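You operate a simulated robot arm through the tools that you are given. There is no shell and no other tool. Be economical: measure what you need, move in short steps, check, and stop when the job is done.

You are at the controls of a simulated robot arm. One attempt, no reset.

Task
Buff a patch on panel 3 with the orange pad and polish from the tin, then read its gloss.
Fine: pad back on the mat, reader back in its cradle. The other panels stay untouched.
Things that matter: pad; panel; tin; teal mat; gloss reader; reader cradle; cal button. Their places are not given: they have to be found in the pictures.

It is judged by the outcome, as a careful person would: the job done as asked, and still so three seconds after it is handed in. It fails if anything else is knocked over, pushed out of place, dropped, spilled or broken.

Robot
A 7-joint arm with a two-finger parallel gripper, fixed in place. Base frame: the origin is at the foot of the arm, x ahead of it, y to its left, z up. Readings come in m, degrees, newtons and seconds.
With the tool pointing down near the work surface it reaches from about 0.2 to 0.32 m from the base axis. Its first joint turns from -66.0 to 66.0 degrees. Payload 2.5 kg.
Tool frame: the origin (TCP) lies between the finger pads and is the grasp point; the fingertips stand 0.023 m ahead of it; z points along the fingers, y is the line along which they close. The gripper opens to 0.094 m. The fingers are 0.038 m wide and 0.01 m thick; the gripper's body (0.054 by 0.096 m) begins 0.039 m behind the TCP.
Orientation is that of the tool frame in the base frame, as a unit quaternion [w, x, y, z]. With the fingers straight down and closing along the base's y, the tool's x points along the base's -x, its y along +y and its z along -z.

Tools
- The arm moves only by the tool arm_command. Its arguments are lists of equal length, an entry for each row: "dp": the shift along the tool's x, y, z in units of 400 mm (1.0 is 400 mm), a list of three; "angular": the turn, a rotation vector about the tool's x, y, z in units of 45 degrees (1.0 is 45 degrees), a list of three; "hand": the opening, from 0 (shut) to 1 (fully open). In form: {"dp": [[tx, ty, tz], ...], "angular": [[wx, wy, wz], ...], "hand": [hand, ...]}. A call has 1 to 10 rows; each row is the pose to reach, as a shift and turn from the pose commanded when the call began, along the tool's axes at that moment. A call with a number of a shift or a turn outside -1 to 1 is refused whole. A row lasts 0.2 s, in which the tool goes at most 0.05 m and 8.6 degrees; a call with a longer step from one row to the next is refused whole, and so is a gripper value outside its range. Where a pose cannot be reached the arm comes as near as it can. A force on the tool above 40 N (or 10 N above the force at the start of the call, whichever is more), or a blocked arm, ends the call early, and 0.2 s more pass. The fingers move at their own pace (about 0.108 m/s each) and stop on an object; they squeeze with about 29 N. The grip force told is the motor's: it shows also when the fingers shut on nothing. Time passes only in rows, and 0.2 s behind the last, so rows that repeat a pose let the fingers close. The reply holds the time, the measured pose of the TCP, the force on the tool along the base axes, the opening and the grip force, in the units named above and with some noise.
- Cameras (640 x 400 px; columns grow to the right, rows downward): "scene" is fixed at [0.1126, -0.423, 0.515]; the picture's right is [0.81, -0.59, 0.00], its down [-0.49, -0.67, -0.55] and it looks along [0.33, 0.45, -0.83] (base axes); focal length 214 px, centre (320, 200). "wrist" rides on the gripper at [-0.039, 0, -0.044] in the tool frame; the picture's right is [0.00, -1.00, 0.00], its down [0.97, 0.00, -0.24] and it looks along [0.24, 0.00, 0.97] (tool axes); focal length 218 px, centre (320, 200).
- get_image(camera): a new picture of that camera. It takes no simulated time.
- pixel_to_xyz(camera, pixels): for up to 12 pixels [column, row] of the newest picture of that camera ("zoom" is the newest enlarged one), the place [x, y, z] in the base frame of the surface seen there, good to about 0.003 m. It takes no simulated time.
- zoom(camera, box): a new picture of the part [left, top, right, bottom] of that camera's present view, enlarged. It takes no simulated time.
- sign_off(): hands the job in; it is judged then, once.

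Keep the steps short. Do not move on a guess: measure, check each grasp and each placing, and mend mistakes. In all there are 80 turns and 38 pictures (those below and enlarged ones count). Leave the gripper open and the arm clear of the work at the hand-in unless told otherwise, and finish with a single line.

The tools are called after "Call:" as a command line: name --argument value ..., lists and objects as JSON in quotes. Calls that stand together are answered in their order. arm_command: Moves the arm, as the interface text tells. Its arguments: {"type":"object","properties":{"dp":{"type":"array"},"angular":{"type":"array"},"hand":{"type":"array"}},"required":["dp","angular","hand"]} The other tools are called the same way: get_image (camera) takes a picture; pixel_to_xyz (camera, pixels) gives the place of the surface under pixels of a picture; zoom (camera, box) takes an enlarged picture of a part of a camera's view; sign_off () hands the job in.

At the start:

```text
time: 0.0
ee_pos: [0.4203, 0.1823, 0.3011]
tcp_rot: [0.0, -0.001, 1.0, 0.0]
ft_force: [0.1, 0.2, -0.5]
finger_gap: 0.094
finger_force: 0.0
```

scene: 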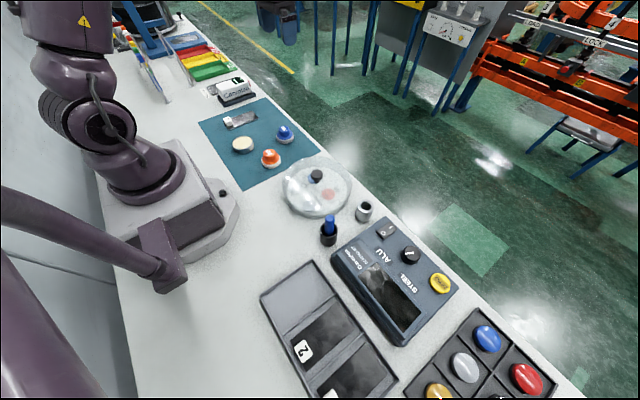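
wrist: 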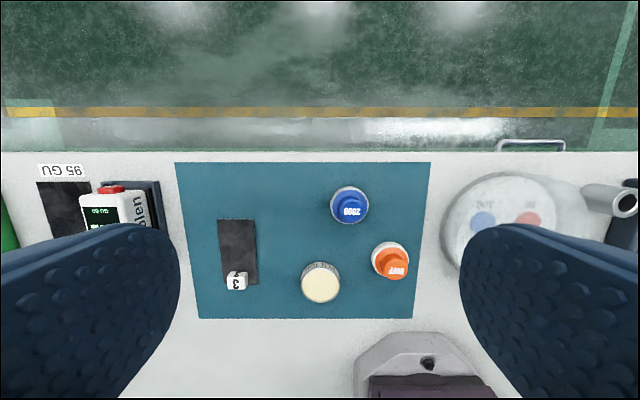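

I see in the wrist view the mat with panel "3" at (238,250), a cream tin (320,283), blue pad (349,205), orange pad (391,260), and the reader near (115,215). I'll zoom in on both parts.

Call:
zoom --camera "wrist" --box '[20, 150, 270, 306]'

Call:
zoom --camera "scene" --box '[150, 30, 350, 200]'

Call:
pixel_to_xyz --camera "wrist" --pixels '[[391, 272], [396, 247], [320, 283], [349, 210], [237, 225], [243, 265], [236, 276], [176, 164], [430, 164], [440, 318], [200, 318], [112, 189]]'

```text
2.56 times, centred on (145, 228) of wrist
```

zoom: 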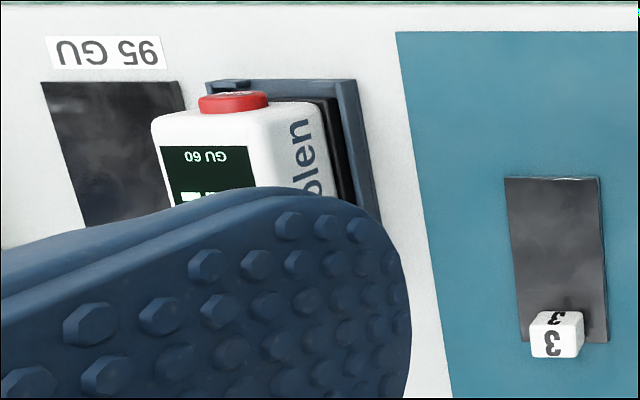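

```text
2.35 times, centred on (250, 115) of scene
```

zoom: 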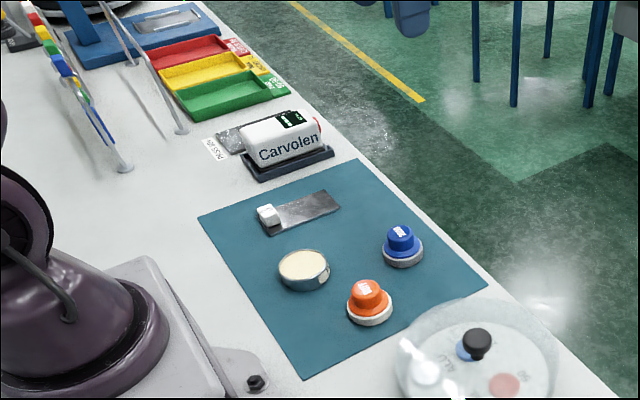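

```text
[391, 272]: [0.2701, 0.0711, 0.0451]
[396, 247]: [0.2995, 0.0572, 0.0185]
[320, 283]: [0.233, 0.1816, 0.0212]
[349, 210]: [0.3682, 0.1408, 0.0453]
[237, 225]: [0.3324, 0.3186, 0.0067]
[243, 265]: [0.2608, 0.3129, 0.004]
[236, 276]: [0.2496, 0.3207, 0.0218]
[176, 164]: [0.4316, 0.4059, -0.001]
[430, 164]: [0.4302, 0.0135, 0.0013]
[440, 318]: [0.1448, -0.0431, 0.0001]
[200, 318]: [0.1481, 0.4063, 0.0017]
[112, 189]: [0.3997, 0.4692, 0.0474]
```

The surface measures z≈0 here, though the text says -0.496, so I'll trust the measurements and check heights as I go. Next I make a short move of +y 0.2 m at this height to test the step scale and look at the reader.

Call:
arm_command --dp '[[0, 0.1, 0], [0, 0.2, 0], [0, 0.3, 0], [0, 0.4, 0], [0, 0.5, 0], [0, 0.5, 0]]' --angular '[[0, 0, 0], [0, 0, 0], [0, 0, 0], [0, 0, 0], [0, 0, 0], [0, 0, 0]]' --hand '[1, 1, 1, 1, 1, 1]'

Call:
get_image --camera "wrist"

```text
time: 1.4
ee_pos: [0.4199, 0.3829, 0.3034]
tcp_rot: [0.0, 0.001, 1.0, -0.001]
ft_force: [-0.8, 0.1, -0.4]
finger_gap: 0.0942
finger_force: 0.0
```

```text
33 pictures are left
```

wrist: 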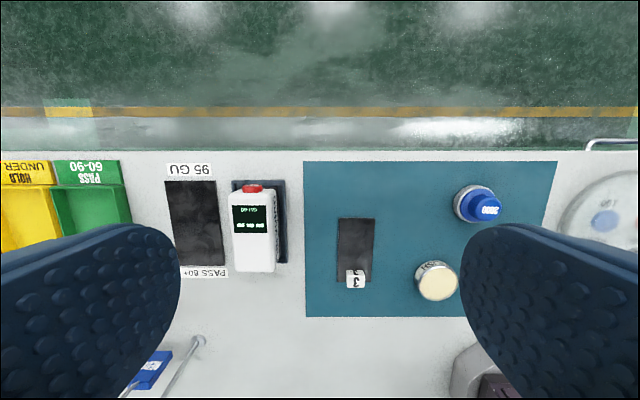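

The move was exactly 0.2 m, and the image shift confirms the bench is at z≈0. Next I zoom on the reader and measure it.

Call:
zoom --camera "wrist" --box '[140, 150, 300, 290]'

Call:
pixel_to_xyz --camera "wrist" --pixels '[[252, 188], [232, 195], [271, 195], [238, 270], [273, 270], [253, 255], [282, 182], [286, 262], [168, 182], [215, 182], [224, 264], [178, 266]]'

Call:
pixel_to_xyz --camera "wrist" --pixels '[[340, 219], [374, 220], [371, 282], [338, 279], [355, 273], [347, 285], [365, 285], [355, 240], [436, 280], [416, 280], [458, 280], [436, 262]]'

```text
2.86 times, centred on (220, 220) of wrist
```

zoom: 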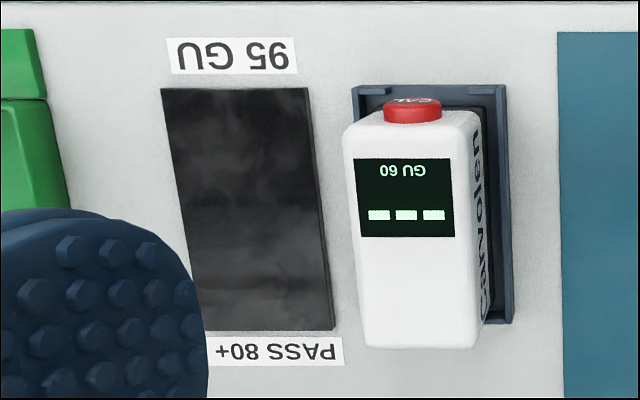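

```text
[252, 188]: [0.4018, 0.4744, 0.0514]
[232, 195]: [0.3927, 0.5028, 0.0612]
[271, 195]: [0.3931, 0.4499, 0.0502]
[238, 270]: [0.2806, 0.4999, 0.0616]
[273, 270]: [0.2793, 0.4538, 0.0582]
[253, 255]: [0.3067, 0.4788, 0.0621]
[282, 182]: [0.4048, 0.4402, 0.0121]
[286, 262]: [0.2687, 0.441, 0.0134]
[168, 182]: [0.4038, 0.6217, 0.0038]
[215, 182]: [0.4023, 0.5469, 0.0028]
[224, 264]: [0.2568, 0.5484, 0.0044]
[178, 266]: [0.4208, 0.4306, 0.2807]
```

```text
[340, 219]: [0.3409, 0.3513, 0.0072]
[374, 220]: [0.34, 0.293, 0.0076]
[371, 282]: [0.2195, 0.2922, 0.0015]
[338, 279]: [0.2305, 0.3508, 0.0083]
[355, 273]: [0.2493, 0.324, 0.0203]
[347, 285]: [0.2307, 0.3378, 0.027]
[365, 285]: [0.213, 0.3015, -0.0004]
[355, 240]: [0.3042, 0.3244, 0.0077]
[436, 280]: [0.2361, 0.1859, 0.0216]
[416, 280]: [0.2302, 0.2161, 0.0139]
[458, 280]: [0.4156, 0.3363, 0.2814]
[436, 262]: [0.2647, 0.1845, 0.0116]
```

The red CAL button is on the reader's +x end and the display shows "---". Panel 3 is at x 0.23–0.34, y 0.293–0.351 with a tag block at its -x end. Next I move over the orange pad, to (0.33, 0.085), to measure it.

Call:
arm_command --dp '[[0.03, -0.1, 0], [0.06, -0.2, 0], [0.09, -0.3, 0], [0.12, -0.4, 0], [0.15, -0.5, 0], [0.18, -0.6, 0], [0.21, -0.7, 0], [0.22, -0.75, 0], [0.22, -0.75, 0]]' --angular '[[0, 0, 0], [0, 0, 0], [0, 0, 0], [0, 0, 0], [0, 0, 0], [0, 0, 0], [0, 0, 0], [0, 0, 0], [0, 0, 0]]' --hand '[1, 1, 1, 1, 1, 1, 1, 1, 1]'

Call:
get_image --camera "wrist"

```text
time: 3.4
ee_pos: [0.3299, 0.0809, 0.3001]
tcp_rot: [0.0, -0.001, 1.0, 0.0]
ft_force: [0.1, -0.1, 0.0]
finger_gap: 0.0939
finger_force: 0.1
```

```text
31 pictures are left
```

wrist: 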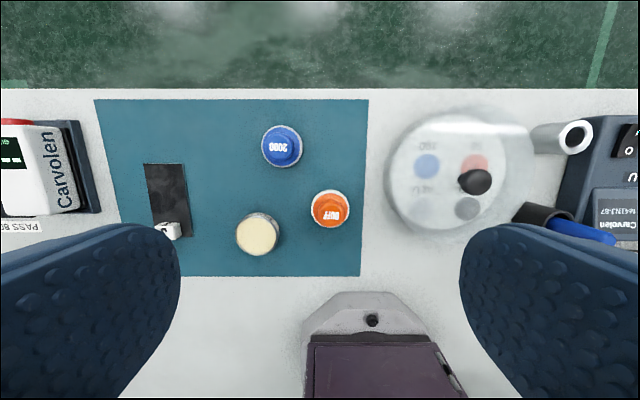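

Call:
zoom --camera "wrist" --box '[220, 110, 380, 270]'

Call:
pixel_to_xyz --camera "wrist" --pixels '[[331, 215], [331, 194], [331, 226], [314, 213], [348, 213], [311, 208], [350, 208], [257, 235], [237, 235], [278, 235], [257, 216], [257, 254]]'

Call:
zoom --camera "scene" --box '[210, 90, 320, 180]'

```text
2.50 times, centred on (300, 190) of wrist
```

zoom: 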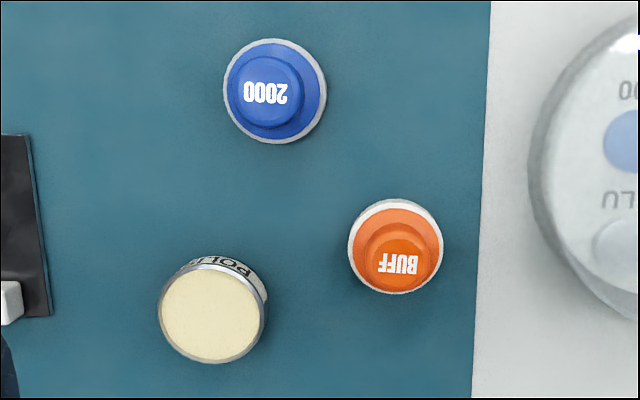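

```text
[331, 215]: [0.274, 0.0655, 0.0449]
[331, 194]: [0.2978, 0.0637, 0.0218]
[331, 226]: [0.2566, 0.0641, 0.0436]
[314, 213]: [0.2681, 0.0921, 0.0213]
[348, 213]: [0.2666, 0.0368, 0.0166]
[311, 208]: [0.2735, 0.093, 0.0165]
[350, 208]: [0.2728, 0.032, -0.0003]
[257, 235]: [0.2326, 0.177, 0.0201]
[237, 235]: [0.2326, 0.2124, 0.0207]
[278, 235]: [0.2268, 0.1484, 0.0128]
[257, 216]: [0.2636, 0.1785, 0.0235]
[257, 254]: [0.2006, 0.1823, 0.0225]
```

```text
4.44 times, centred on (265, 135) of scene
```

zoom: 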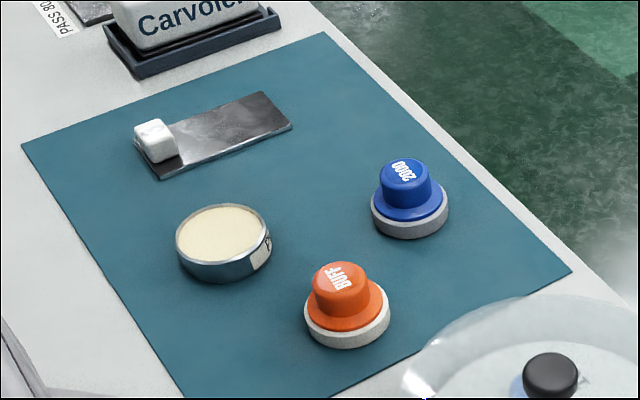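

The tin is open, with the cream polish at z≈0.021 and its centre at (0.233, 0.180). The orange pad has a knob centred at (0.272, 0.065), top z 0.045, over a base flange at about z 0.02. I go above it and then down to z≈0.1.

Call:
arm_command --dp '[[0.05, -0.02, 0.08], [0.1, -0.04, 0.16], [0.145, -0.04, 0.25], [0.145, -0.04, 0.35], [0.145, -0.04, 0.45], [0.145, -0.04, 0.5], [0.145, -0.04, 0.5]]' --angular '[[0, 0, 0], [0, 0, 0], [0, 0, 0], [0, 0, 0], [0, 0, 0], [0, 0, 0], [0, 0, 0]]' --hand '[1, 1, 1, 1, 1, 1, 1]'

Call:
get_image --camera "wrist"

```text
time: 5.0
ee_pos: [0.2744, 0.068, 0.1005]
tcp_rot: [0.001, -0.001, 1.0, -0.001]
ft_force: [0.1, 0.2, -0.2]
finger_gap: 0.0941
finger_force: 0.0
```

```text
28 pictures are left
```

wrist: 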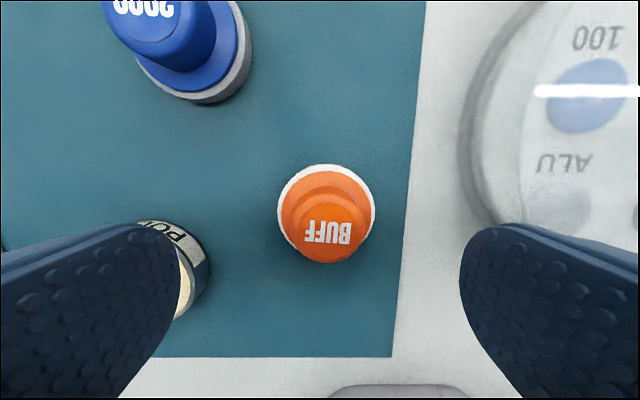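

The knob appears at (327,228). I measure its edges at this range.

Call:
pixel_to_xyz --camera "wrist" --pixels '[[327, 228], [327, 198], [327, 258], [293, 230], [361, 230], [300, 178], [326, 169], [281, 215], [371, 215], [326, 182]]'

```text
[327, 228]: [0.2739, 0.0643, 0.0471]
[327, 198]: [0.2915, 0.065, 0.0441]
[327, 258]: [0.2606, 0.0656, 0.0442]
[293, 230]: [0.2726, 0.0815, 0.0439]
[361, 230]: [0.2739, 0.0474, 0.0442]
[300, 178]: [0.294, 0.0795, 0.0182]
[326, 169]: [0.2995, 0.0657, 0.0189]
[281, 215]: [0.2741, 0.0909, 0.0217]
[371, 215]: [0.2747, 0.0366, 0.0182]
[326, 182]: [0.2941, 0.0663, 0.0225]
```

The knob centre is (0.274, 0.065), about 0.034 m wide. I lower to z≈0.047, which keeps the tips just above the flange, and close.

Call:
arm_command --dp '[[0, -0.0075, 0.06], [0, -0.0075, 0.11], [0, -0.0075, 0.132], [0, -0.0075, 0.132], [0, -0.0075, 0.132], [0, -0.0075, 0.132], [0, -0.0075, 0.132]]' --angular '[[0, 0, 0], [0, 0, 0], [0, 0, 0], [0, 0, 0], [0, 0, 0], [0, 0, 0], [0, 0, 0]]' --hand '[1, 1, 1, 1, 0, 0, 0]'

```text
time: 6.6
ee_pos: [0.2757, 0.0646, 0.0493]
tcp_rot: [0.0, 0.0, 1.0, 0.0]
ft_force: [0.1, -0.5, 0.5]
finger_gap: 0.0363
finger_force: 29.2
```

It grips firmly, with a gap of 0.036 m. I lift 0.06 m and move over the tin, staying high.

Call:
arm_command --dp '[[0, 0, -0.08], [0, 0, -0.15], [0.03, 0.09, -0.15], [0.07, 0.19, -0.15], [0.105, 0.289, -0.15], [0.105, 0.289, -0.15]]' --angular '[[0, 0, 0], [0, 0, 0], [0, 0, 0], [0, 0, 0], [0, 0, 0], [0, 0, 0]]' --hand '[0, 0, 0, 0, 0, 0]'

Call:
get_image --camera "wrist"

```text
time: 8.0
ee_pos: [0.2305, 0.1769, 0.1081]
tcp_rot: [-0.001, 0.001, 1.0, 0.0]
ft_force: [-0.9, 0.0, -0.8]
finger_gap: 0.0365
finger_force: 29.2
```

```text
27 pictures are left
```

wrist: 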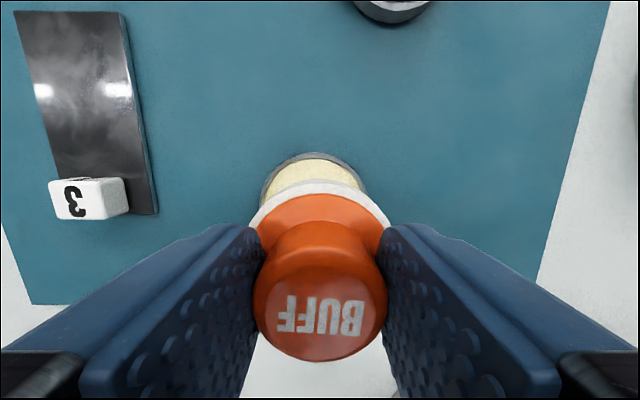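

The pad hangs level above the tin. I measure the tin's visible edges (261,190), (367,190) and (313,153) to fix its centre.

Call:
pixel_to_xyz --camera "wrist" --pixels '[[314, 154], [314, 158], [314, 165], [264, 190], [268, 190], [364, 190], [360, 190], [320, 184]]'

```text
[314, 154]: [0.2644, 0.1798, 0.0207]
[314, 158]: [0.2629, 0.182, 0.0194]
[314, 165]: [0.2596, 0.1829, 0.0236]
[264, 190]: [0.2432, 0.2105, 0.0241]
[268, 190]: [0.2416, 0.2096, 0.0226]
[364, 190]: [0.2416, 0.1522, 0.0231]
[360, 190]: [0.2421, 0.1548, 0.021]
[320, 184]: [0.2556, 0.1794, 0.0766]
```

The tin centre is (0.233, 0.181). I centre the pad, lower to just above the polish and read the force.

Call:
arm_command --dp '[[-0.007, 0.01, 0.03], [-0.007, 0.01, 0.07], [-0.007, 0.01, 0.09], [-0.007, 0.01, 0.09]]' --angular '[[0, 0, 0], [0, 0, 0], [0, 0, 0], [0, 0, 0]]' --hand '[0, 0, 0, 0]'

```text
time: 9.0
ee_pos: [0.234, 0.1841, 0.0728]
tcp_rot: [0.0, 0.0, 1.0, 0.0]
ft_force: [0.2, -0.4, -1.0]
finger_gap: 0.0365
finger_force: 29.1
```

No contact yet. I lower 2 mm, then 4 mm.

Call:
arm_command --dp '[[0, -0.004, 0.005], [0, -0.004, 0.008], [0, -0.004, 0.008]]' --angular '[[0, 0, 0], [0, 0, 0], [0, 0, 0]]' --hand '[0, 0, 0]'

Call:
zoom --camera "scene" --box '[200, 100, 300, 180]'

```text
time: 9.8
ee_pos: [0.2339, 0.1812, 0.0694]
tcp_rot: [0.001, 0.0, 1.0, 0.0]
ft_force: [0.7, 0.3, -1.1]
finger_gap: 0.0365
finger_force: 28.8
```

```text
5.00 times, centred on (250, 140) of scene
```

zoom: 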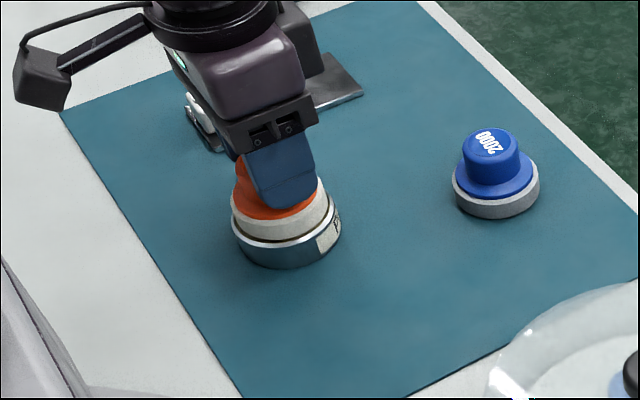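

The pad is centred and almost on the polish. I lower another 2–3 mm and watch the force.

Call:
arm_command --dp '[[0, 0, 0.004], [0, 0, 0.007], [0, 0, 0.007]]' --angular '[[0, 0, 0], [0, 0, 0], [0, 0, 0]]' --hand '[0, 0, 0]'

```text
time: 10.6
ee_pos: [0.2352, 0.1823, 0.0667]
tcp_rot: [0.0, 0.0, 1.0, 0.0]
ft_force: [-0.4, -1.7, 4.6]
finger_gap: 0.0369
finger_force: 28.5
```

Contact with the polish reads about 5 N. I lift and go over panel 3, to (0.300, 0.322), then look.

Call:
arm_command --dp '[[0, 0, 0], [0, 0, -0.05], [0, 0, -0.12], [-0.05, 0.1, -0.12], [-0.1, 0.2, -0.12], [-0.15, 0.3, -0.12], [-0.165, 0.352, -0.12], [-0.165, 0.352, -0.12]]' --angular '[[0, 0, 0], [0, 0, 0], [0, 0, 0], [0, 0, 0], [0, 0, 0], [0, 0, 0], [0, 0, 0], [0, 0, 0]]' --hand '[0, 0, 0, 0, 0, 0, 0, 0]'

Call:
get_image --camera "wrist"

Call:
zoom --camera "scene" --box '[190, 80, 310, 170]'

```text
time: 12.4
ee_pos: [0.3023, 0.3237, 0.114]
tcp_rot: [0.0, 0.0, 1.0, 0.0]
ft_force: [-0.2, 0.2, -0.5]
finger_gap: 0.0367
finger_force: 28.2
```

```text
25 pictures are left
```

wrist: 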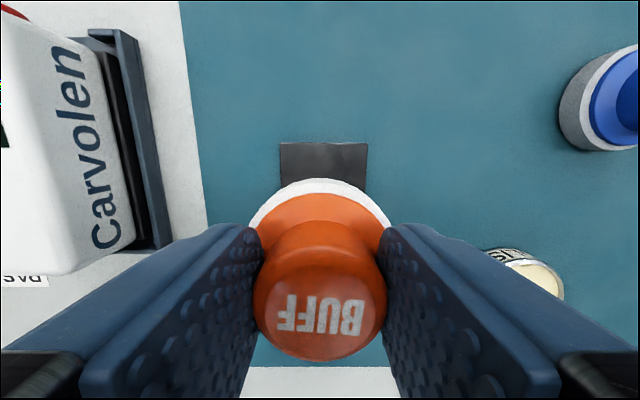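

```text
4.44 times, centred on (250, 125) of scene
```

zoom: 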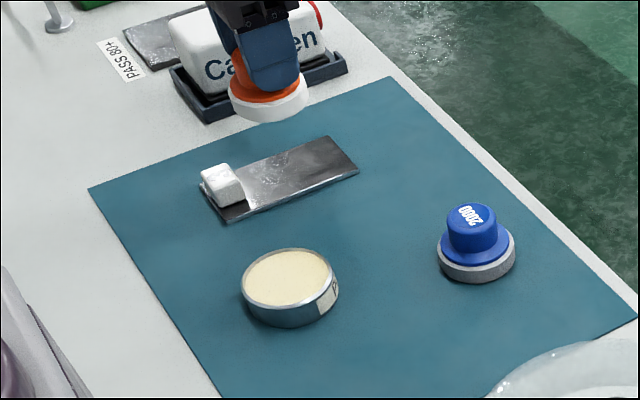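

The tin stayed put. I measure the panel's far edge to align the pad.

Call:
pixel_to_xyz --camera "wrist" --pixels '[[281, 146], [365, 147], [322, 146], [322, 165], [283, 175], [364, 175], [320, 185]]'

Call:
arm_command --dp '[[0, 0, 0.06], [0, 0, 0.12], [0, 0, 0.138], [0, 0, 0.138]]' --angular '[[0, 0, 0], [0, 0, 0], [0, 0, 0], [0, 0, 0]]' --hand '[0, 0, 0, 0]'

```text
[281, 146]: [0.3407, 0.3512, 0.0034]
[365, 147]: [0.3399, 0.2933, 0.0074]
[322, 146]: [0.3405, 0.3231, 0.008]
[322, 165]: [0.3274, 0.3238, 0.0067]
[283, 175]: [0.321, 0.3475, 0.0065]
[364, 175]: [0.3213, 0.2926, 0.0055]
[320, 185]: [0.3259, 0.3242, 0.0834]
```

```text
time: 13.4
ee_pos: [0.3016, 0.3224, 0.0597]
tcp_rot: [0.0, 0.0, 1.0, 0.0]
ft_force: [-0.8, -0.6, -0.3]
finger_gap: 0.0367
finger_force: 28.3
```

The pad is centred over the panel at y≈0.322. I lower about 6 mm to find contact.

Call:
arm_command --dp '[[0, 0, 0.01], [0, 0, 0.016], [0, 0, 0.016]]' --angular '[[0, 0, 0], [0, 0, 0], [0, 0, 0]]' --hand '[0, 0, 0]'

```text
time: 14.2
ee_pos: [0.302, 0.3225, 0.0534]
tcp_rot: [0.0, 0.0, 1.0, 0.0]
ft_force: [-0.6, -1.4, 5.2]
finger_gap: 0.0366
finger_force: 29.4
```

Contact on panel 3 is at 5 N. I make a first gentle stroke of ±10 mm along x and then check that the panel doesn't slide.

Call:
arm_command --dp '[[0.015, 0, 0.001], [0.03, 0, 0.001], [0.015, 0, 0.001], [0, 0, 0.001], [-0.015, 0, 0.001], [-0.025, 0, 0.001], [-0.01, 0, 0.001], [0, 0, 0.001]]' --angular '[[0, 0, 0], [0, 0, 0], [0, 0, 0], [0, 0, 0], [0, 0, 0], [0, 0, 0], [0, 0, 0], [0, 0, 0]]' --hand '[0, 0, 0, 0, 0, 0, 0, 0]'

Call:
get_image --camera "wrist"

Call:
pixel_to_xyz --camera "wrist" --pixels '[[320, 100], [320, 120], [300, 120], [340, 120]]'

```text
time: 16.0
ee_pos: [0.3009, 0.322, 0.0521]
tcp_rot: [0.0, 0.0, 1.0, -0.001]
ft_force: [-0.3, -0.3, 1.2]
finger_gap: 0.0363
finger_force: 28.5
```

```text
23 pictures are left
```

wrist: 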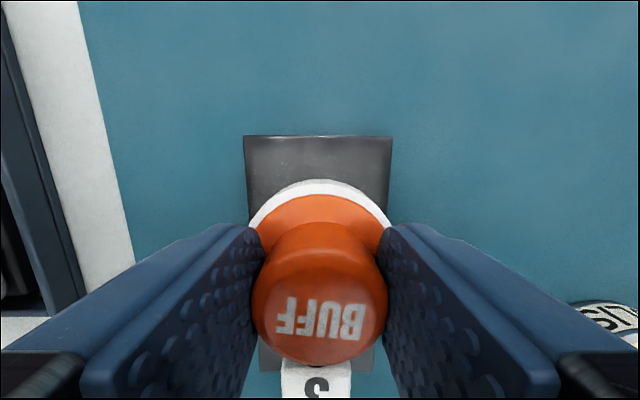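

```text
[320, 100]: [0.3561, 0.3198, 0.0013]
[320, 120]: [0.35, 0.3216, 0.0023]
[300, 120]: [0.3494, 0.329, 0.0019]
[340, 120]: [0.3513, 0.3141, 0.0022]
```

The panel hasn't moved and it is glossier beside the pad, but the force fell to about 1 N. I add about 1.5 mm of press and make more strokes.

Call:
arm_command --dp '[[0.015, 0, 0.004], [0.033, 0, 0.004], [0.015, 0.003, 0.004], [-0.01, 0.003, 0.004], [-0.03, 0, 0.004], [-0.01, -0.003, 0.004], [0.015, -0.003, 0.004], [0.033, 0, 0.004], [0.015, 0, 0.004], [0, 0, 0.004]]' --angular '[[0, 0, 0], [0, 0, 0], [0, 0, 0], [0, 0, 0], [0, 0, 0], [0, 0, 0], [0, 0, 0], [0, 0, 0], [0, 0, 0], [0, 0, 0]]' --hand '[0, 0, 0, 0, 0, 0, 0, 0, 0, 0]'

Call:
arm_command --dp '[[0.015, 0, 0.001], [0.033, 0, 0.001], [0.015, 0.003, 0.001], [-0.01, 0.003, 0.001], [-0.03, 0, 0.001], [-0.01, -0.003, 0.001], [0.015, -0.003, 0.001], [0.033, 0, 0.001], [0.015, 0, 0.001], [0, 0, 0.001]]' --angular '[[0, 0, 0], [0, 0, 0], [0, 0, 0], [0, 0, 0], [0, 0, 0], [0, 0, 0], [0, 0, 0], [0, 0, 0], [0, 0, 0], [0, 0, 0]]' --hand '[0, 0, 0, 0, 0, 0, 0, 0, 0, 0]'

```text
time: 18.2
ee_pos: [0.3007, 0.3236, 0.0513]
tcp_rot: [-0.002, -0.002, 1.0, 0.0]
ft_force: [-6.4, 0.4, 15.0]
finger_gap: 0.0369
finger_force: 28.7
```

```text
time: 20.4
ee_pos: [0.3014, 0.3219, 0.0502]
tcp_rot: [0.0, -0.001, 1.0, 0.0]
ft_force: [-3.8, 0.6, 10.6]
finger_gap: 0.0365
finger_force: 29.4
```

The force is now 10–15 N, which is proper buffing pressure. I make one more set of strokes, then lift and inspect.

Call:
arm_command --dp '[[0.015, 0, 0], [0.033, 0, 0], [0.015, 0.003, 0], [-0.01, 0.003, 0], [-0.03, 0, 0], [-0.01, -0.003, 0], [0.015, -0.003, 0], [0.033, 0, 0], [0.015, 0, 0], [0, 0, 0]]' --angular '[[0, 0, 0], [0, 0, 0], [0, 0, 0], [0, 0, 0], [0, 0, 0], [0, 0, 0], [0, 0, 0], [0, 0, 0], [0, 0, 0], [0, 0, 0]]' --hand '[0, 0, 0, 0, 0, 0, 0, 0, 0, 0]'

Call:
arm_command --dp '[[0, 0, -0.05], [0, 0, -0.14], [0.02, -0.1, -0.16], [0.04, -0.2, -0.16], [0.06, -0.3, -0.16], [0.06, -0.3, -0.16]]' --angular '[[0, 0, 0], [0, 0, 0], [0, 0, 0], [0, 0, 0], [0, 0, 0], [0, 0, 0]]' --hand '[0, 0, 0, 0, 0, 0]'

Call:
zoom --camera "scene" --box '[190, 80, 310, 170]'

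```text
time: 22.6
ee_pos: [0.3003, 0.3225, 0.0507]
tcp_rot: [-0.001, 0.0, 1.0, 0.0]
ft_force: [-2.9, 0.8, 7.0]
finger_gap: 0.0365
finger_force: 29.1
```

```text
time: 24.0
ee_pos: [0.2782, 0.2052, 0.1137]
tcp_rot: [0.0, 0.0, 1.0, 0.0]
ft_force: [-1.1, 0.0, -1.3]
finger_gap: 0.0362
finger_force: 28.7
```

```text
4.44 times, centred on (250, 125) of scene
```

zoom: 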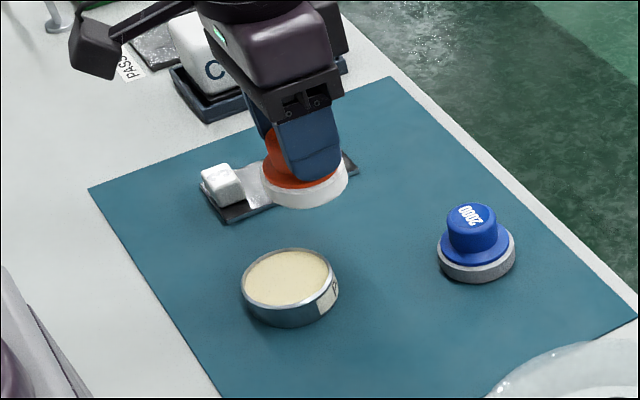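

A bright patch shows on panel 3. I now take the pad back to its original place on the mat.

Call:
arm_command --dp '[[0.003, -0.1, 0], [0.005, -0.2, 0], [0.007, -0.3, 0], [0.007, -0.347, 0], [0.007, -0.347, 0.08], [0.007, -0.347, 0.14], [0.007, -0.347, 0.155], [0.007, -0.347, 0.155]]' --angular '[[0, 0, 0], [0, 0, 0], [0, 0, 0], [0, 0, 0], [0, 0, 0], [0, 0, 0], [0, 0, 0], [0, 0, 0]]' --hand '[0, 0, 0, 0, 0, 0, 0, 0]'

```text
time: 25.8
ee_pos: [0.2757, 0.0633, 0.0526]
tcp_rot: [0.0, 0.0, 1.0, 0.0]
ft_force: [-0.1, -0.5, -1.7]
finger_gap: 0.0363
finger_force: 29.4
```

No contact yet at z 0.0526, so I lower 3–4 mm.

Call:
arm_command --dp '[[0, 0, 0.005], [0, 0, 0.01], [0, 0, 0.01]]' --angular '[[0, 0, 0], [0, 0, 0], [0, 0, 0]]' --hand '[0, 0, 0]'

```text
time: 26.6
ee_pos: [0.2757, 0.0624, 0.0499]
tcp_rot: [0.001, 0.0, 1.0, 0.0]
ft_force: [-0.8, -0.1, -0.7]
finger_gap: 0.0363
finger_force: 29.2
```

Call:
arm_command --dp '[[0, 0, 0.005], [0, 0, 0.008], [0, 0, 0.008]]' --angular '[[0, 0, 0], [0, 0, 0], [0, 0, 0]]' --hand '[0, 0, 0]'

```text
time: 27.4
ee_pos: [0.275, 0.0643, 0.0458]
tcp_rot: [-0.001, 0.0, 1.0, 0.001]
ft_force: [-1.1, 0.6, 3.4]
finger_gap: 0.0363
finger_force: 29.2
```

It touches the mat at 3 N. I open the gripper, rise straight up, and look.

Call:
arm_command --dp '[[0, 0, 0], [0, 0, 0], [0, 0, 0], [0, 0, -0.05], [0, 0, -0.15], [0, 0, -0.27], [0, 0, -0.39], [0, 0, -0.5], [0, 0, -0.5]]' --angular '[[0, 0, 0], [0, 0, 0], [0, 0, 0], [0, 0, 0], [0, 0, 0], [0, 0, 0], [0, 0, 0], [0, 0, 0], [0, 0, 0]]' --hand '[1, 1, 1, 1, 1, 1, 1, 1, 1]'

Call:
arm_command --dp '[[-0.05, 0.1, 0], [-0.1, 0.2, 0], [-0.15, 0.3, 0], [-0.2, 0.4, 0], [-0.2, 0.5, 0], [-0.2, 0.6, 0], [-0.2, 0.7, 0], [-0.2, 0.75, 0], [-0.2, 0.75, 0]]' --angular '[[0, 0, 0], [0, 0, 0], [0, 0, 0], [0, 0, 0], [0, 0, 0], [0, 0, 0], [0, 0, 0], [0, 0, 0], [0, 0, 0]]' --hand '[1, 1, 1, 1, 1, 1, 1, 1, 1]'

Call:
get_image --camera "wrist"

Call:
zoom --camera "scene" --box '[190, 60, 310, 180]'

```text
time: 29.4
ee_pos: [0.2697, 0.0611, 0.2428]
tcp_rot: [0.0, 0.0, 1.0, 0.0]
ft_force: [0.8, 0.4, -0.3]
finger_gap: 0.0939
finger_force: 0.1
```

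```text
time: 31.4
ee_pos: [0.354, 0.362, 0.2438]
tcp_rot: [0.0, 0.0, 1.0, 0.0]
ft_force: [-0.2, -0.9, 0.6]
finger_gap: 0.094
finger_force: 0.1
```

```text
21 pictures are left
```

wrist: 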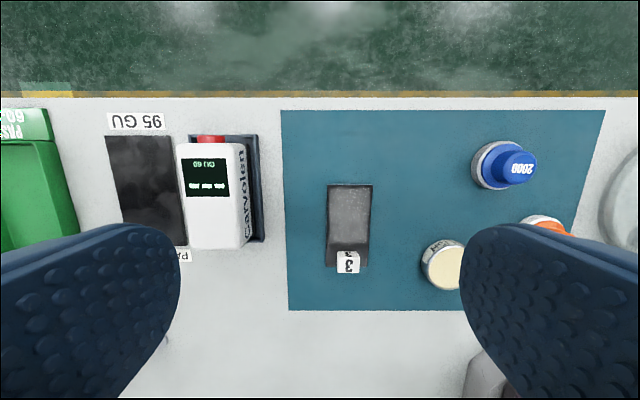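

```text
3.33 times, centred on (250, 120) of scene
```

zoom: 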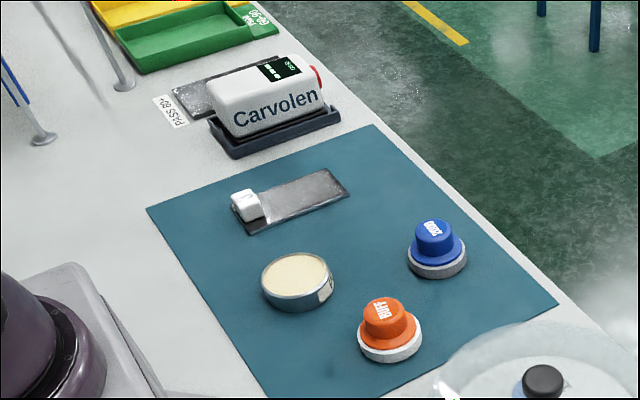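

The pad stands upright at its old spot and the patch on panel 3 is visible. Next I measure the reader before grasping.

Call:
zoom --camera "wrist" --box '[100, 100, 300, 270]'

Call:
pixel_to_xyz --camera "wrist" --pixels '[[182, 200], [238, 200], [210, 148], [210, 245], [188, 240], [240, 240], [210, 139], [210, 142], [180, 160], [235, 160], [246, 200], [120, 190]]'

```text
2.35 times, centred on (200, 185) of wrist
```

zoom: 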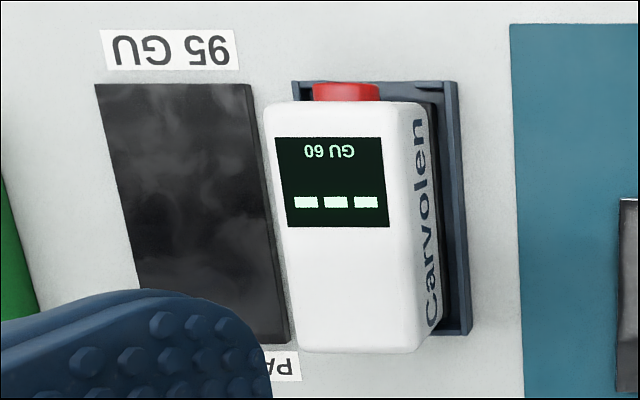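

```text
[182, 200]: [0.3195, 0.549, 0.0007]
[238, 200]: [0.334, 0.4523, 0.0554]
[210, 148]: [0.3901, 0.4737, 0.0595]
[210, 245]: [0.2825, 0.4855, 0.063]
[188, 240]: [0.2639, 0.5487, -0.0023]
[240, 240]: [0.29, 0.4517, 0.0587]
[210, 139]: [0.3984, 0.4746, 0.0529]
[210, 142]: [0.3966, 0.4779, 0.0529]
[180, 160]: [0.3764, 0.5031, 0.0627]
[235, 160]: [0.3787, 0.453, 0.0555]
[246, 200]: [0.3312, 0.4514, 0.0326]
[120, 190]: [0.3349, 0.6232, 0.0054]
```

The reader's centre is (0.337, 0.477), its top is at z 0.0625 and it is 0.052 m wide. I move above it, down to z≈0.15.

Call:
arm_command --dp '[[0.02, 0.1, 0], [0.04, 0.2, 0], [0.0425, 0.2875, 0.05], [0.0425, 0.2875, 0.15], [0.0425, 0.2875, 0.23], [0.0425, 0.2875, 0.23]]' --angular '[[0, 0, 0], [0, 0, 0], [0, 0, 0], [0, 0, 0], [0, 0, 0], [0, 0, 0]]' --hand '[1, 1, 1, 1, 1, 1]'

Call:
get_image --camera "wrist"

```text
time: 32.8
ee_pos: [0.3368, 0.477, 0.1557]
tcp_rot: [0.0, 0.0, 1.0, -0.001]
ft_force: [0.3, 0.8, 0.1]
finger_gap: 0.0941
finger_force: 0.0
```

```text
18 pictures are left
```

wrist: 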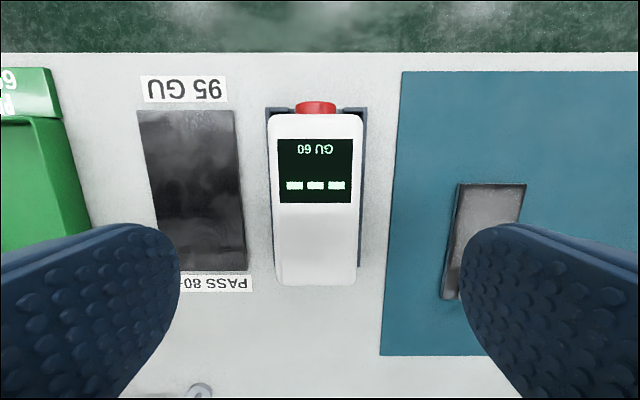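

The reader is centred between the fingers. I descend to z≈0.046, above the cradle lip, and close.

Call:
arm_command --dp '[[0, 0.003, 0.1], [0, 0.003, 0.2], [0, 0.003, 0.274], [0, 0.003, 0.274], [0, 0.003, 0.274], [0, 0.003, 0.274], [0, 0.003, 0.274]]' --angular '[[0, 0, 0], [0, 0, 0], [0, 0, 0], [0, 0, 0], [0, 0, 0], [0, 0, 0], [0, 0, 0]]' --hand '[1, 1, 1, 1, 0, 0, 0]'

```text
time: 34.4
ee_pos: [0.3383, 0.4808, 0.0442]
tcp_rot: [0.0, 0.0, 1.0, 0.0]
ft_force: [1.4, -0.5, -0.4]
finger_gap: 0.0601
finger_force: 28.9
```

The gap reads 0.060 m with a firm grip. I lift 0.06 m and check.

Call:
arm_command --dp '[[0, 0, -0.03], [0, 0, -0.08], [0, 0, -0.15], [0, 0, -0.15]]' --angular '[[0, 0, 0], [0, 0, 0], [0, 0, 0], [0, 0, 0]]' --hand '[0, 0, 0, 0]'

Call:
get_image --camera "wrist"

Call:
zoom --camera "scene" --box '[180, 30, 300, 130]'

```text
time: 35.4
ee_pos: [0.3399, 0.4793, 0.1028]
tcp_rot: [0.0, 0.0, 1.0, 0.0]
ft_force: [0.2, 0.2, -3.3]
finger_gap: 0.0596
finger_force: 29.2
```

```text
17 pictures are left
```

wrist: 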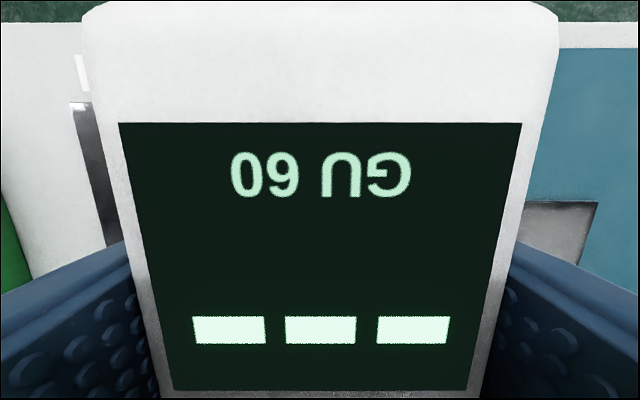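

```text
4.00 times, centred on (240, 80) of scene
```

zoom: 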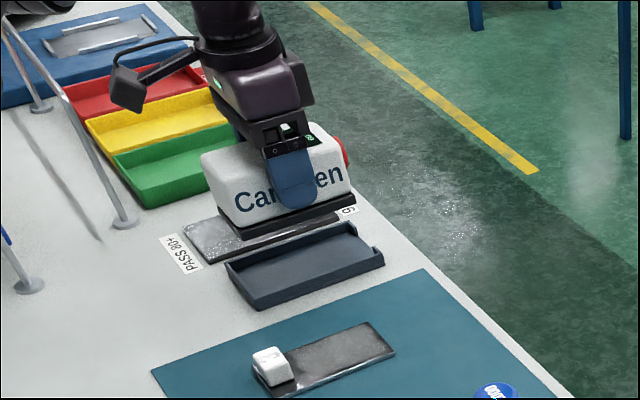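

The reader came out cleanly. I carry it over the 95 GU tile, centre about (0.330, 0.585), to calibrate first, since the display shows "---".

Call:
arm_command --dp '[[0.005, 0.07, 0], [0.01, 0.15, 0], [0.015, 0.23, 0], [0.015, 0.264, 0], [0.015, 0.264, 0]]' --angular '[[0, 0, 0], [0, 0, 0], [0, 0, 0], [0, 0, 0], [0, 0, 0]]' --hand '[0, 0, 0, 0, 0]'

```text
time: 36.6
ee_pos: [0.2961, 0.523, 0.1048]
tcp_rot: [0.0, 0.0, 1.0, 0.0]
ft_force: [0.4, 0.5, -2.9]
finger_gap: 0.0601
finger_force: 29.0
out of reach, approached as far as the arm can: row 1, 2, 3, 4, 5
```

The tile's centre is out of reach, since the arm stopped at radius ≈0.60. I go back the way I came, staying high, and look into the empty cradle.

Call:
arm_command --dp '[[-0.005, -0.07, 0], [-0.01, -0.14, 0], [-0.01, -0.14, 0]]' --angular '[[0, 0, 0], [0, 0, 0], [0, 0, 0]]' --hand '[0, 0, 0]'

Call:
zoom --camera "scene" --box '[200, 50, 290, 115]'

```text
time: 37.4
ee_pos: [0.324, 0.5032, 0.1042]
tcp_rot: [0.0, 0.0, 1.0, -0.001]
ft_force: [0.7, -0.4, -2.3]
finger_gap: 0.06
finger_force: 29.3
out of reach, approached as far as the arm can: row 1, 2, 3
```

```text
6.15 times, centred on (245, 82) of scene
```

zoom: 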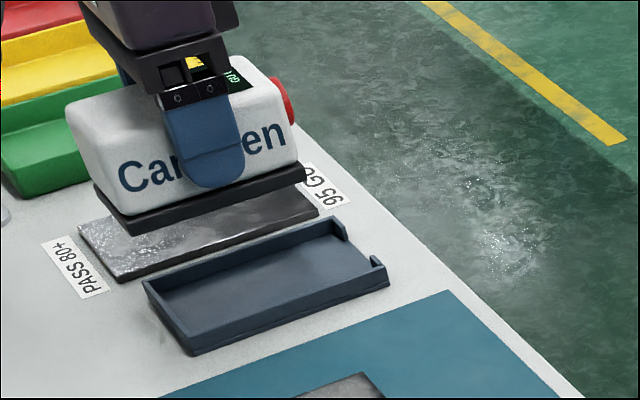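

The cradle is a plain tray with a notch for the button. I'll try the reading on panel 3 without touching CAL and see what the display says. I carry the reader high over panel 3, with its -x end clear of the tag block.

Call:
arm_command --dp '[[0.005, -0.07, 0], [0.012, -0.16, 0], [0.02, -0.26, 0], [0.03, -0.36, 0], [0.042, -0.46, 0], [0.042, -0.518, 0], [0.042, -0.518, 0]]' --angular '[[0, 0, 0], [0, 0, 0], [0, 0, 0], [0, 0, 0], [0, 0, 0], [0, 0, 0], [0, 0, 0]]' --hand '[0, 0, 0, 0, 0, 0, 0]'

Call:
zoom --camera "scene" --box '[200, 70, 300, 140]'

Call:
pixel_to_xyz --camera "zoom" --pixels '[[320, 200], [250, 200], [250, 230], [180, 220], [180, 240], [300, 150]]'

```text
time: 39.0
ee_pos: [0.4039, 0.44, 0.089]
tcp_rot: [0.0, 0.001, 1.0, 0.0]
ft_force: [0.1, 0.0, -3.2]
finger_gap: 0.06
finger_force: 29.0
out of reach, approached as far as the arm can: row 1, 2, 3, 4, 5, 6, 7
```

```text
5.71 times, centred on (250, 105) of scene
```

zoom: 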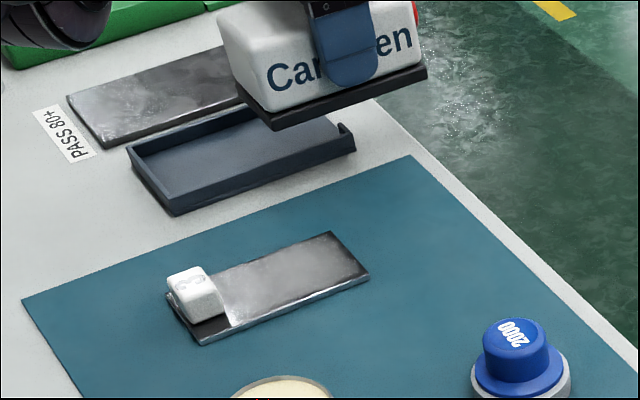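

```text
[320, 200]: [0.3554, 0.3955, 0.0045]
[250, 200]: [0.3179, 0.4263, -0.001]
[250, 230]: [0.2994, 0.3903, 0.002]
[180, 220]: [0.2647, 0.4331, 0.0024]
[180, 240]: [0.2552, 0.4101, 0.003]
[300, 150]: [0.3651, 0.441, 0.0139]
```

The arm is lagging at its reach limit. I hold the same command for a few rows to see where it settles.

Call:
arm_command --dp '[[0, 0, -0.03], [0, 0, -0.03], [0, 0, -0.03]]' --angular '[[0, 0, 0], [0, 0, 0], [0, 0, 0]]' --hand '[0, 0, 0]'

```text
time: 39.8
ee_pos: [0.4074, 0.44, 0.102]
tcp_rot: [0.0, 0.0, 1.0, -0.001]
ft_force: [-0.2, 0.4, -3.3]
finger_gap: 0.0598
finger_force: 28.9
```

It settled in reach at (0.407, 0.440, 0.102). Now I move to (0.319, 0.322).

Call:
arm_command --dp '[[0.05, -0.07, 0], [0.1, -0.14, 0], [0.15, -0.2, 0], [0.2, -0.26, 0], [0.22, -0.295, 0], [0.22, -0.295, 0]]' --angular '[[0, 0, 0], [0, 0, 0], [0, 0, 0], [0, 0, 0], [0, 0, 0], [0, 0, 0]]' --hand '[0, 0, 0, 0, 0, 0]'

```text
time: 41.2
ee_pos: [0.4143, 0.434, 0.0972]
tcp_rot: [0.0, 0.0, 1.0, 0.0]
ft_force: [-1.5, -0.3, -2.5]
finger_gap: 0.0599
finger_force: 28.9
out of reach, approached as far as the arm can: row 1, 2, 3, 4, 5, 6
```

The arm is stretched straight and can't pull directly inward from here. I raise it in small steps, which should bend the elbow again.

Call:
arm_command --dp '[[0, 0, -0.03], [0, 0, -0.06], [0, 0, -0.1], [0, 0, -0.14], [0, 0, -0.18], [0, 0, -0.22], [0, 0, -0.22]]' --angular '[[0, 0, 0], [0, 0, 0], [0, 0, 0], [0, 0, 0], [0, 0, 0], [0, 0, 0], [0, 0, 0]]' --hand '[0, 0, 0, 0, 0, 0, 0]'

```text
time: 42.8
ee_pos: [0.4178, 0.4328, 0.1807]
tcp_rot: [0.0, 0.0, 1.0, 0.0]
ft_force: [0.3, -0.4, -3.2]
finger_gap: 0.0601
finger_force: 28.7
out of reach, approached as far as the arm can: row 4, 5, 6, 7
```

Rows 1–3 worked, and now it is at z 0.18. I try going down a little together with a small inward pull, staying well above everything.

Call:
arm_command --dp '[[0.01, -0.01, 0.04], [0.03, -0.03, 0.08], [0.05, -0.05, 0.1], [0.07, -0.07, 0.1], [0.09, -0.09, 0.1], [0.09, -0.09, 0.1]]' --angular '[[0, 0, 0], [0, 0, 0], [0, 0, 0], [0, 0, 0], [0, 0, 0], [0, 0, 0]]' --hand '[0, 0, 0, 0, 0, 0]'

```text
time: 44.2
ee_pos: [0.3819, 0.397, 0.1393]
tcp_rot: [-0.001, -0.001, 1.0, 0.0]
ft_force: [0.1, -0.3, -3.1]
finger_gap: 0.0602
finger_force: 28.8
```

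I'm free of the reach limit. Now I go to above panel 3 at (0.319, 0.322).

Call:
arm_command --dp '[[0.05, -0.06, 0], [0.1, -0.12, 0], [0.157, -0.18, 0], [0.157, -0.188, 0.05], [0.157, -0.188, 0.085], [0.157, -0.188, 0.085]]' --angular '[[0, 0, 0], [0, 0, 0], [0, 0, 0], [0, 0, 0], [0, 0, 0], [0, 0, 0]]' --hand '[0, 0, 0, 0, 0, 0]'

Call:
get_image --camera "wrist"

Call:
zoom --camera "scene" --box '[190, 70, 310, 160]'

```text
time: 45.6
ee_pos: [0.3175, 0.3214, 0.1038]
tcp_rot: [-0.001, 0.001, 1.0, -0.001]
ft_force: [-0.5, 0.1, -3.2]
finger_gap: 0.0599
finger_force: 28.9
```

```text
13 pictures are left
```

wrist: 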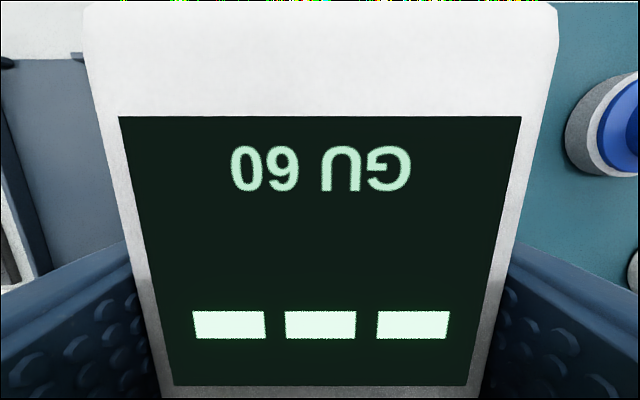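

```text
4.44 times, centred on (250, 115) of scene
```

zoom: 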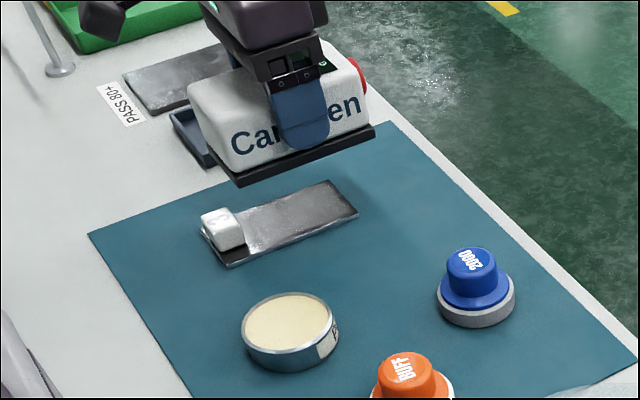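

I measure the reader base's ends in this zoom, (240,182) and (373,130), and the tag's faces.

Call:
pixel_to_xyz --camera "zoom" --pixels '[[239, 182], [242, 179], [371, 131], [368, 133], [190, 115], [243, 240], [243, 228], [232, 212], [358, 211], [331, 182], [231, 265], [360, 75]]'

```text
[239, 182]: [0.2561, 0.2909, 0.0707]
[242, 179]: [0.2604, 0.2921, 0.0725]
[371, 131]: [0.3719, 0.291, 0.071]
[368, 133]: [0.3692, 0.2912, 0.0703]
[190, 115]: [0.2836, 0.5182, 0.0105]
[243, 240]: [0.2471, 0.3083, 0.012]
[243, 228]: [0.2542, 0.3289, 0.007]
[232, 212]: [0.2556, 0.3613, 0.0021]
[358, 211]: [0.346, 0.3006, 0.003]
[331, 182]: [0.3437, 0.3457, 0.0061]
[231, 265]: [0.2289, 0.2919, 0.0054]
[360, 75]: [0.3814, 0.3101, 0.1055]
```

The base spans x 0.256–0.373 and the tag ends at about 0.252, so I shift +6 mm in x. I then lower to just above the panel.

Call:
arm_command --dp '[[-0.015, 0, 0.04], [-0.015, 0, 0.09], [-0.015, 0, 0.118], [-0.015, 0, 0.118]]' --angular '[[0, 0, 0], [0, 0, 0], [0, 0, 0], [0, 0, 0]]' --hand '[0, 0, 0, 0]'

Call:
arm_command --dp '[[0, 0, 0.006], [0, 0, 0.012], [0, 0, 0.012]]' --angular '[[0, 0, 0], [0, 0, 0], [0, 0, 0]]' --hand '[0, 0, 0]'

```text
time: 46.6
ee_pos: [0.3235, 0.3219, 0.0562]
tcp_rot: [-0.001, -0.001, 1.0, 0.0]
ft_force: [-0.1, -0.2, -2.5]
finger_gap: 0.0599
finger_force: 29.7
```

```text
time: 47.4
ee_pos: [0.3225, 0.3214, 0.0514]
tcp_rot: [0.0, 0.0, 1.0, 0.0]
ft_force: [0.1, 0.0, -3.2]
finger_gap: 0.0601
finger_force: 29.3
```

No contact yet at 0.0514, so I continue in small steps.

Call:
arm_command --dp '[[0, 0, 0.004], [0, 0, 0.007], [0, 0, 0.007]]' --angular '[[0, 0, 0], [0, 0, 0], [0, 0, 0]]' --hand '[0, 0, 0]'

```text
time: 48.2
ee_pos: [0.3234, 0.321, 0.0486]
tcp_rot: [0.0, 0.0, 1.0, 0.0]
ft_force: [-0.8, 0.3, -2.9]
finger_gap: 0.06
finger_force: 28.7
```

Call:
arm_command --dp '[[0, 0, 0.004], [0, 0, 0.007], [0, 0, 0.007]]' --angular '[[0, 0, 0], [0, 0, 0], [0, 0, 0]]' --hand '[0, 0, 0]'

```text
time: 49.0
ee_pos: [0.3235, 0.3223, 0.0474]
tcp_rot: [0.001, 0.0, 1.0, 0.001]
ft_force: [-2.3, -6.3, 22.6]
finger_gap: 0.0598
finger_force: 29.8
```

Firm contact at 22 N. I ease off 1.5 mm and read the display.

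Call:
arm_command --dp '[[0, 0, -0.0045], [0, 0, -0.0045], [0, 0, -0.0045]]' --angular '[[0, 0, 0], [0, 0, 0], [0, 0, 0]]' --hand '[0, 0, 0]'

Call:
get_image --camera "wrist"

```text
time: 49.8
ee_pos: [0.3226, 0.322, 0.0488]
tcp_rot: [0.001, 0.001, 1.0, 0.001]
ft_force: [3.7, 0.6, 9.1]
finger_gap: 0.0598
finger_force: 29.1
```

```text
11 pictures are left
```

wrist: 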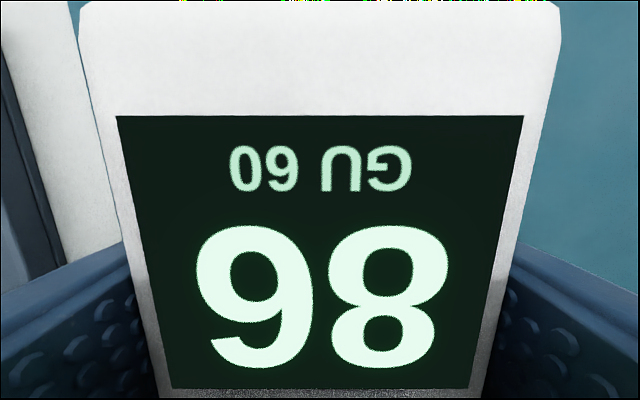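

Turned upright, the display reads "86" GU on the buffed patch. In the cradle it showed dashes, and the 95 GU tile is beyond the arm's reach, so I won't touch CAL. Next I lift off and return the reader to above the cradle.

Call:
arm_command --dp '[[0, 0, -0.03], [0, 0, -0.1], [0, 0, -0.15], [-0.01, 0.1, -0.15], [-0.02, 0.2, -0.15], [-0.03, 0.3, -0.15], [-0.04, 0.36, -0.15], [-0.04, 0.394, -0.15], [-0.04, 0.394, -0.15]]' --angular '[[0, 0, 0], [0, 0, 0], [0, 0, 0], [0, 0, 0], [0, 0, 0], [0, 0, 0], [0, 0, 0], [0, 0, 0], [0, 0, 0]]' --hand '[0, 0, 0, 0, 0, 0, 0, 0, 0]'

Call:
zoom --camera "scene" --box '[195, 60, 295, 130]'

Call:
pixel_to_xyz --camera "zoom" --pixels '[[320, 200], [200, 200], [250, 180], [250, 200], [200, 180], [150, 180], [150, 200], [300, 180], [350, 160], [300, 160]]'

```text
time: 51.8
ee_pos: [0.3379, 0.4777, 0.1062]
tcp_rot: [0.0, 0.0, 1.0, 0.0]
ft_force: [0.0, -0.4, -3.0]
finger_gap: 0.0602
finger_force: 28.9
```

```text
5.71 times, centred on (245, 95) of scene
```

zoom: 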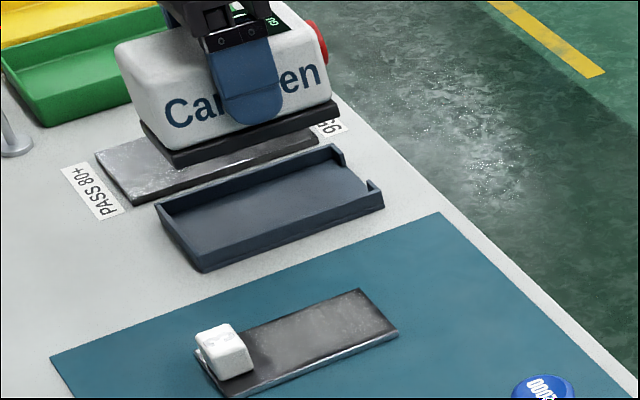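

```text
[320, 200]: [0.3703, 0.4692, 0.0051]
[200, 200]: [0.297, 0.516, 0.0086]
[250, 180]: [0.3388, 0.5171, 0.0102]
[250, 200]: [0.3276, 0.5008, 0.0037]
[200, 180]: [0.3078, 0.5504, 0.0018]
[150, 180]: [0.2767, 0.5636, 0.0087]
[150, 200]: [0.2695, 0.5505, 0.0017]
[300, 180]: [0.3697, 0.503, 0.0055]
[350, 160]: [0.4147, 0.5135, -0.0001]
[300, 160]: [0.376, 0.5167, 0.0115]
```

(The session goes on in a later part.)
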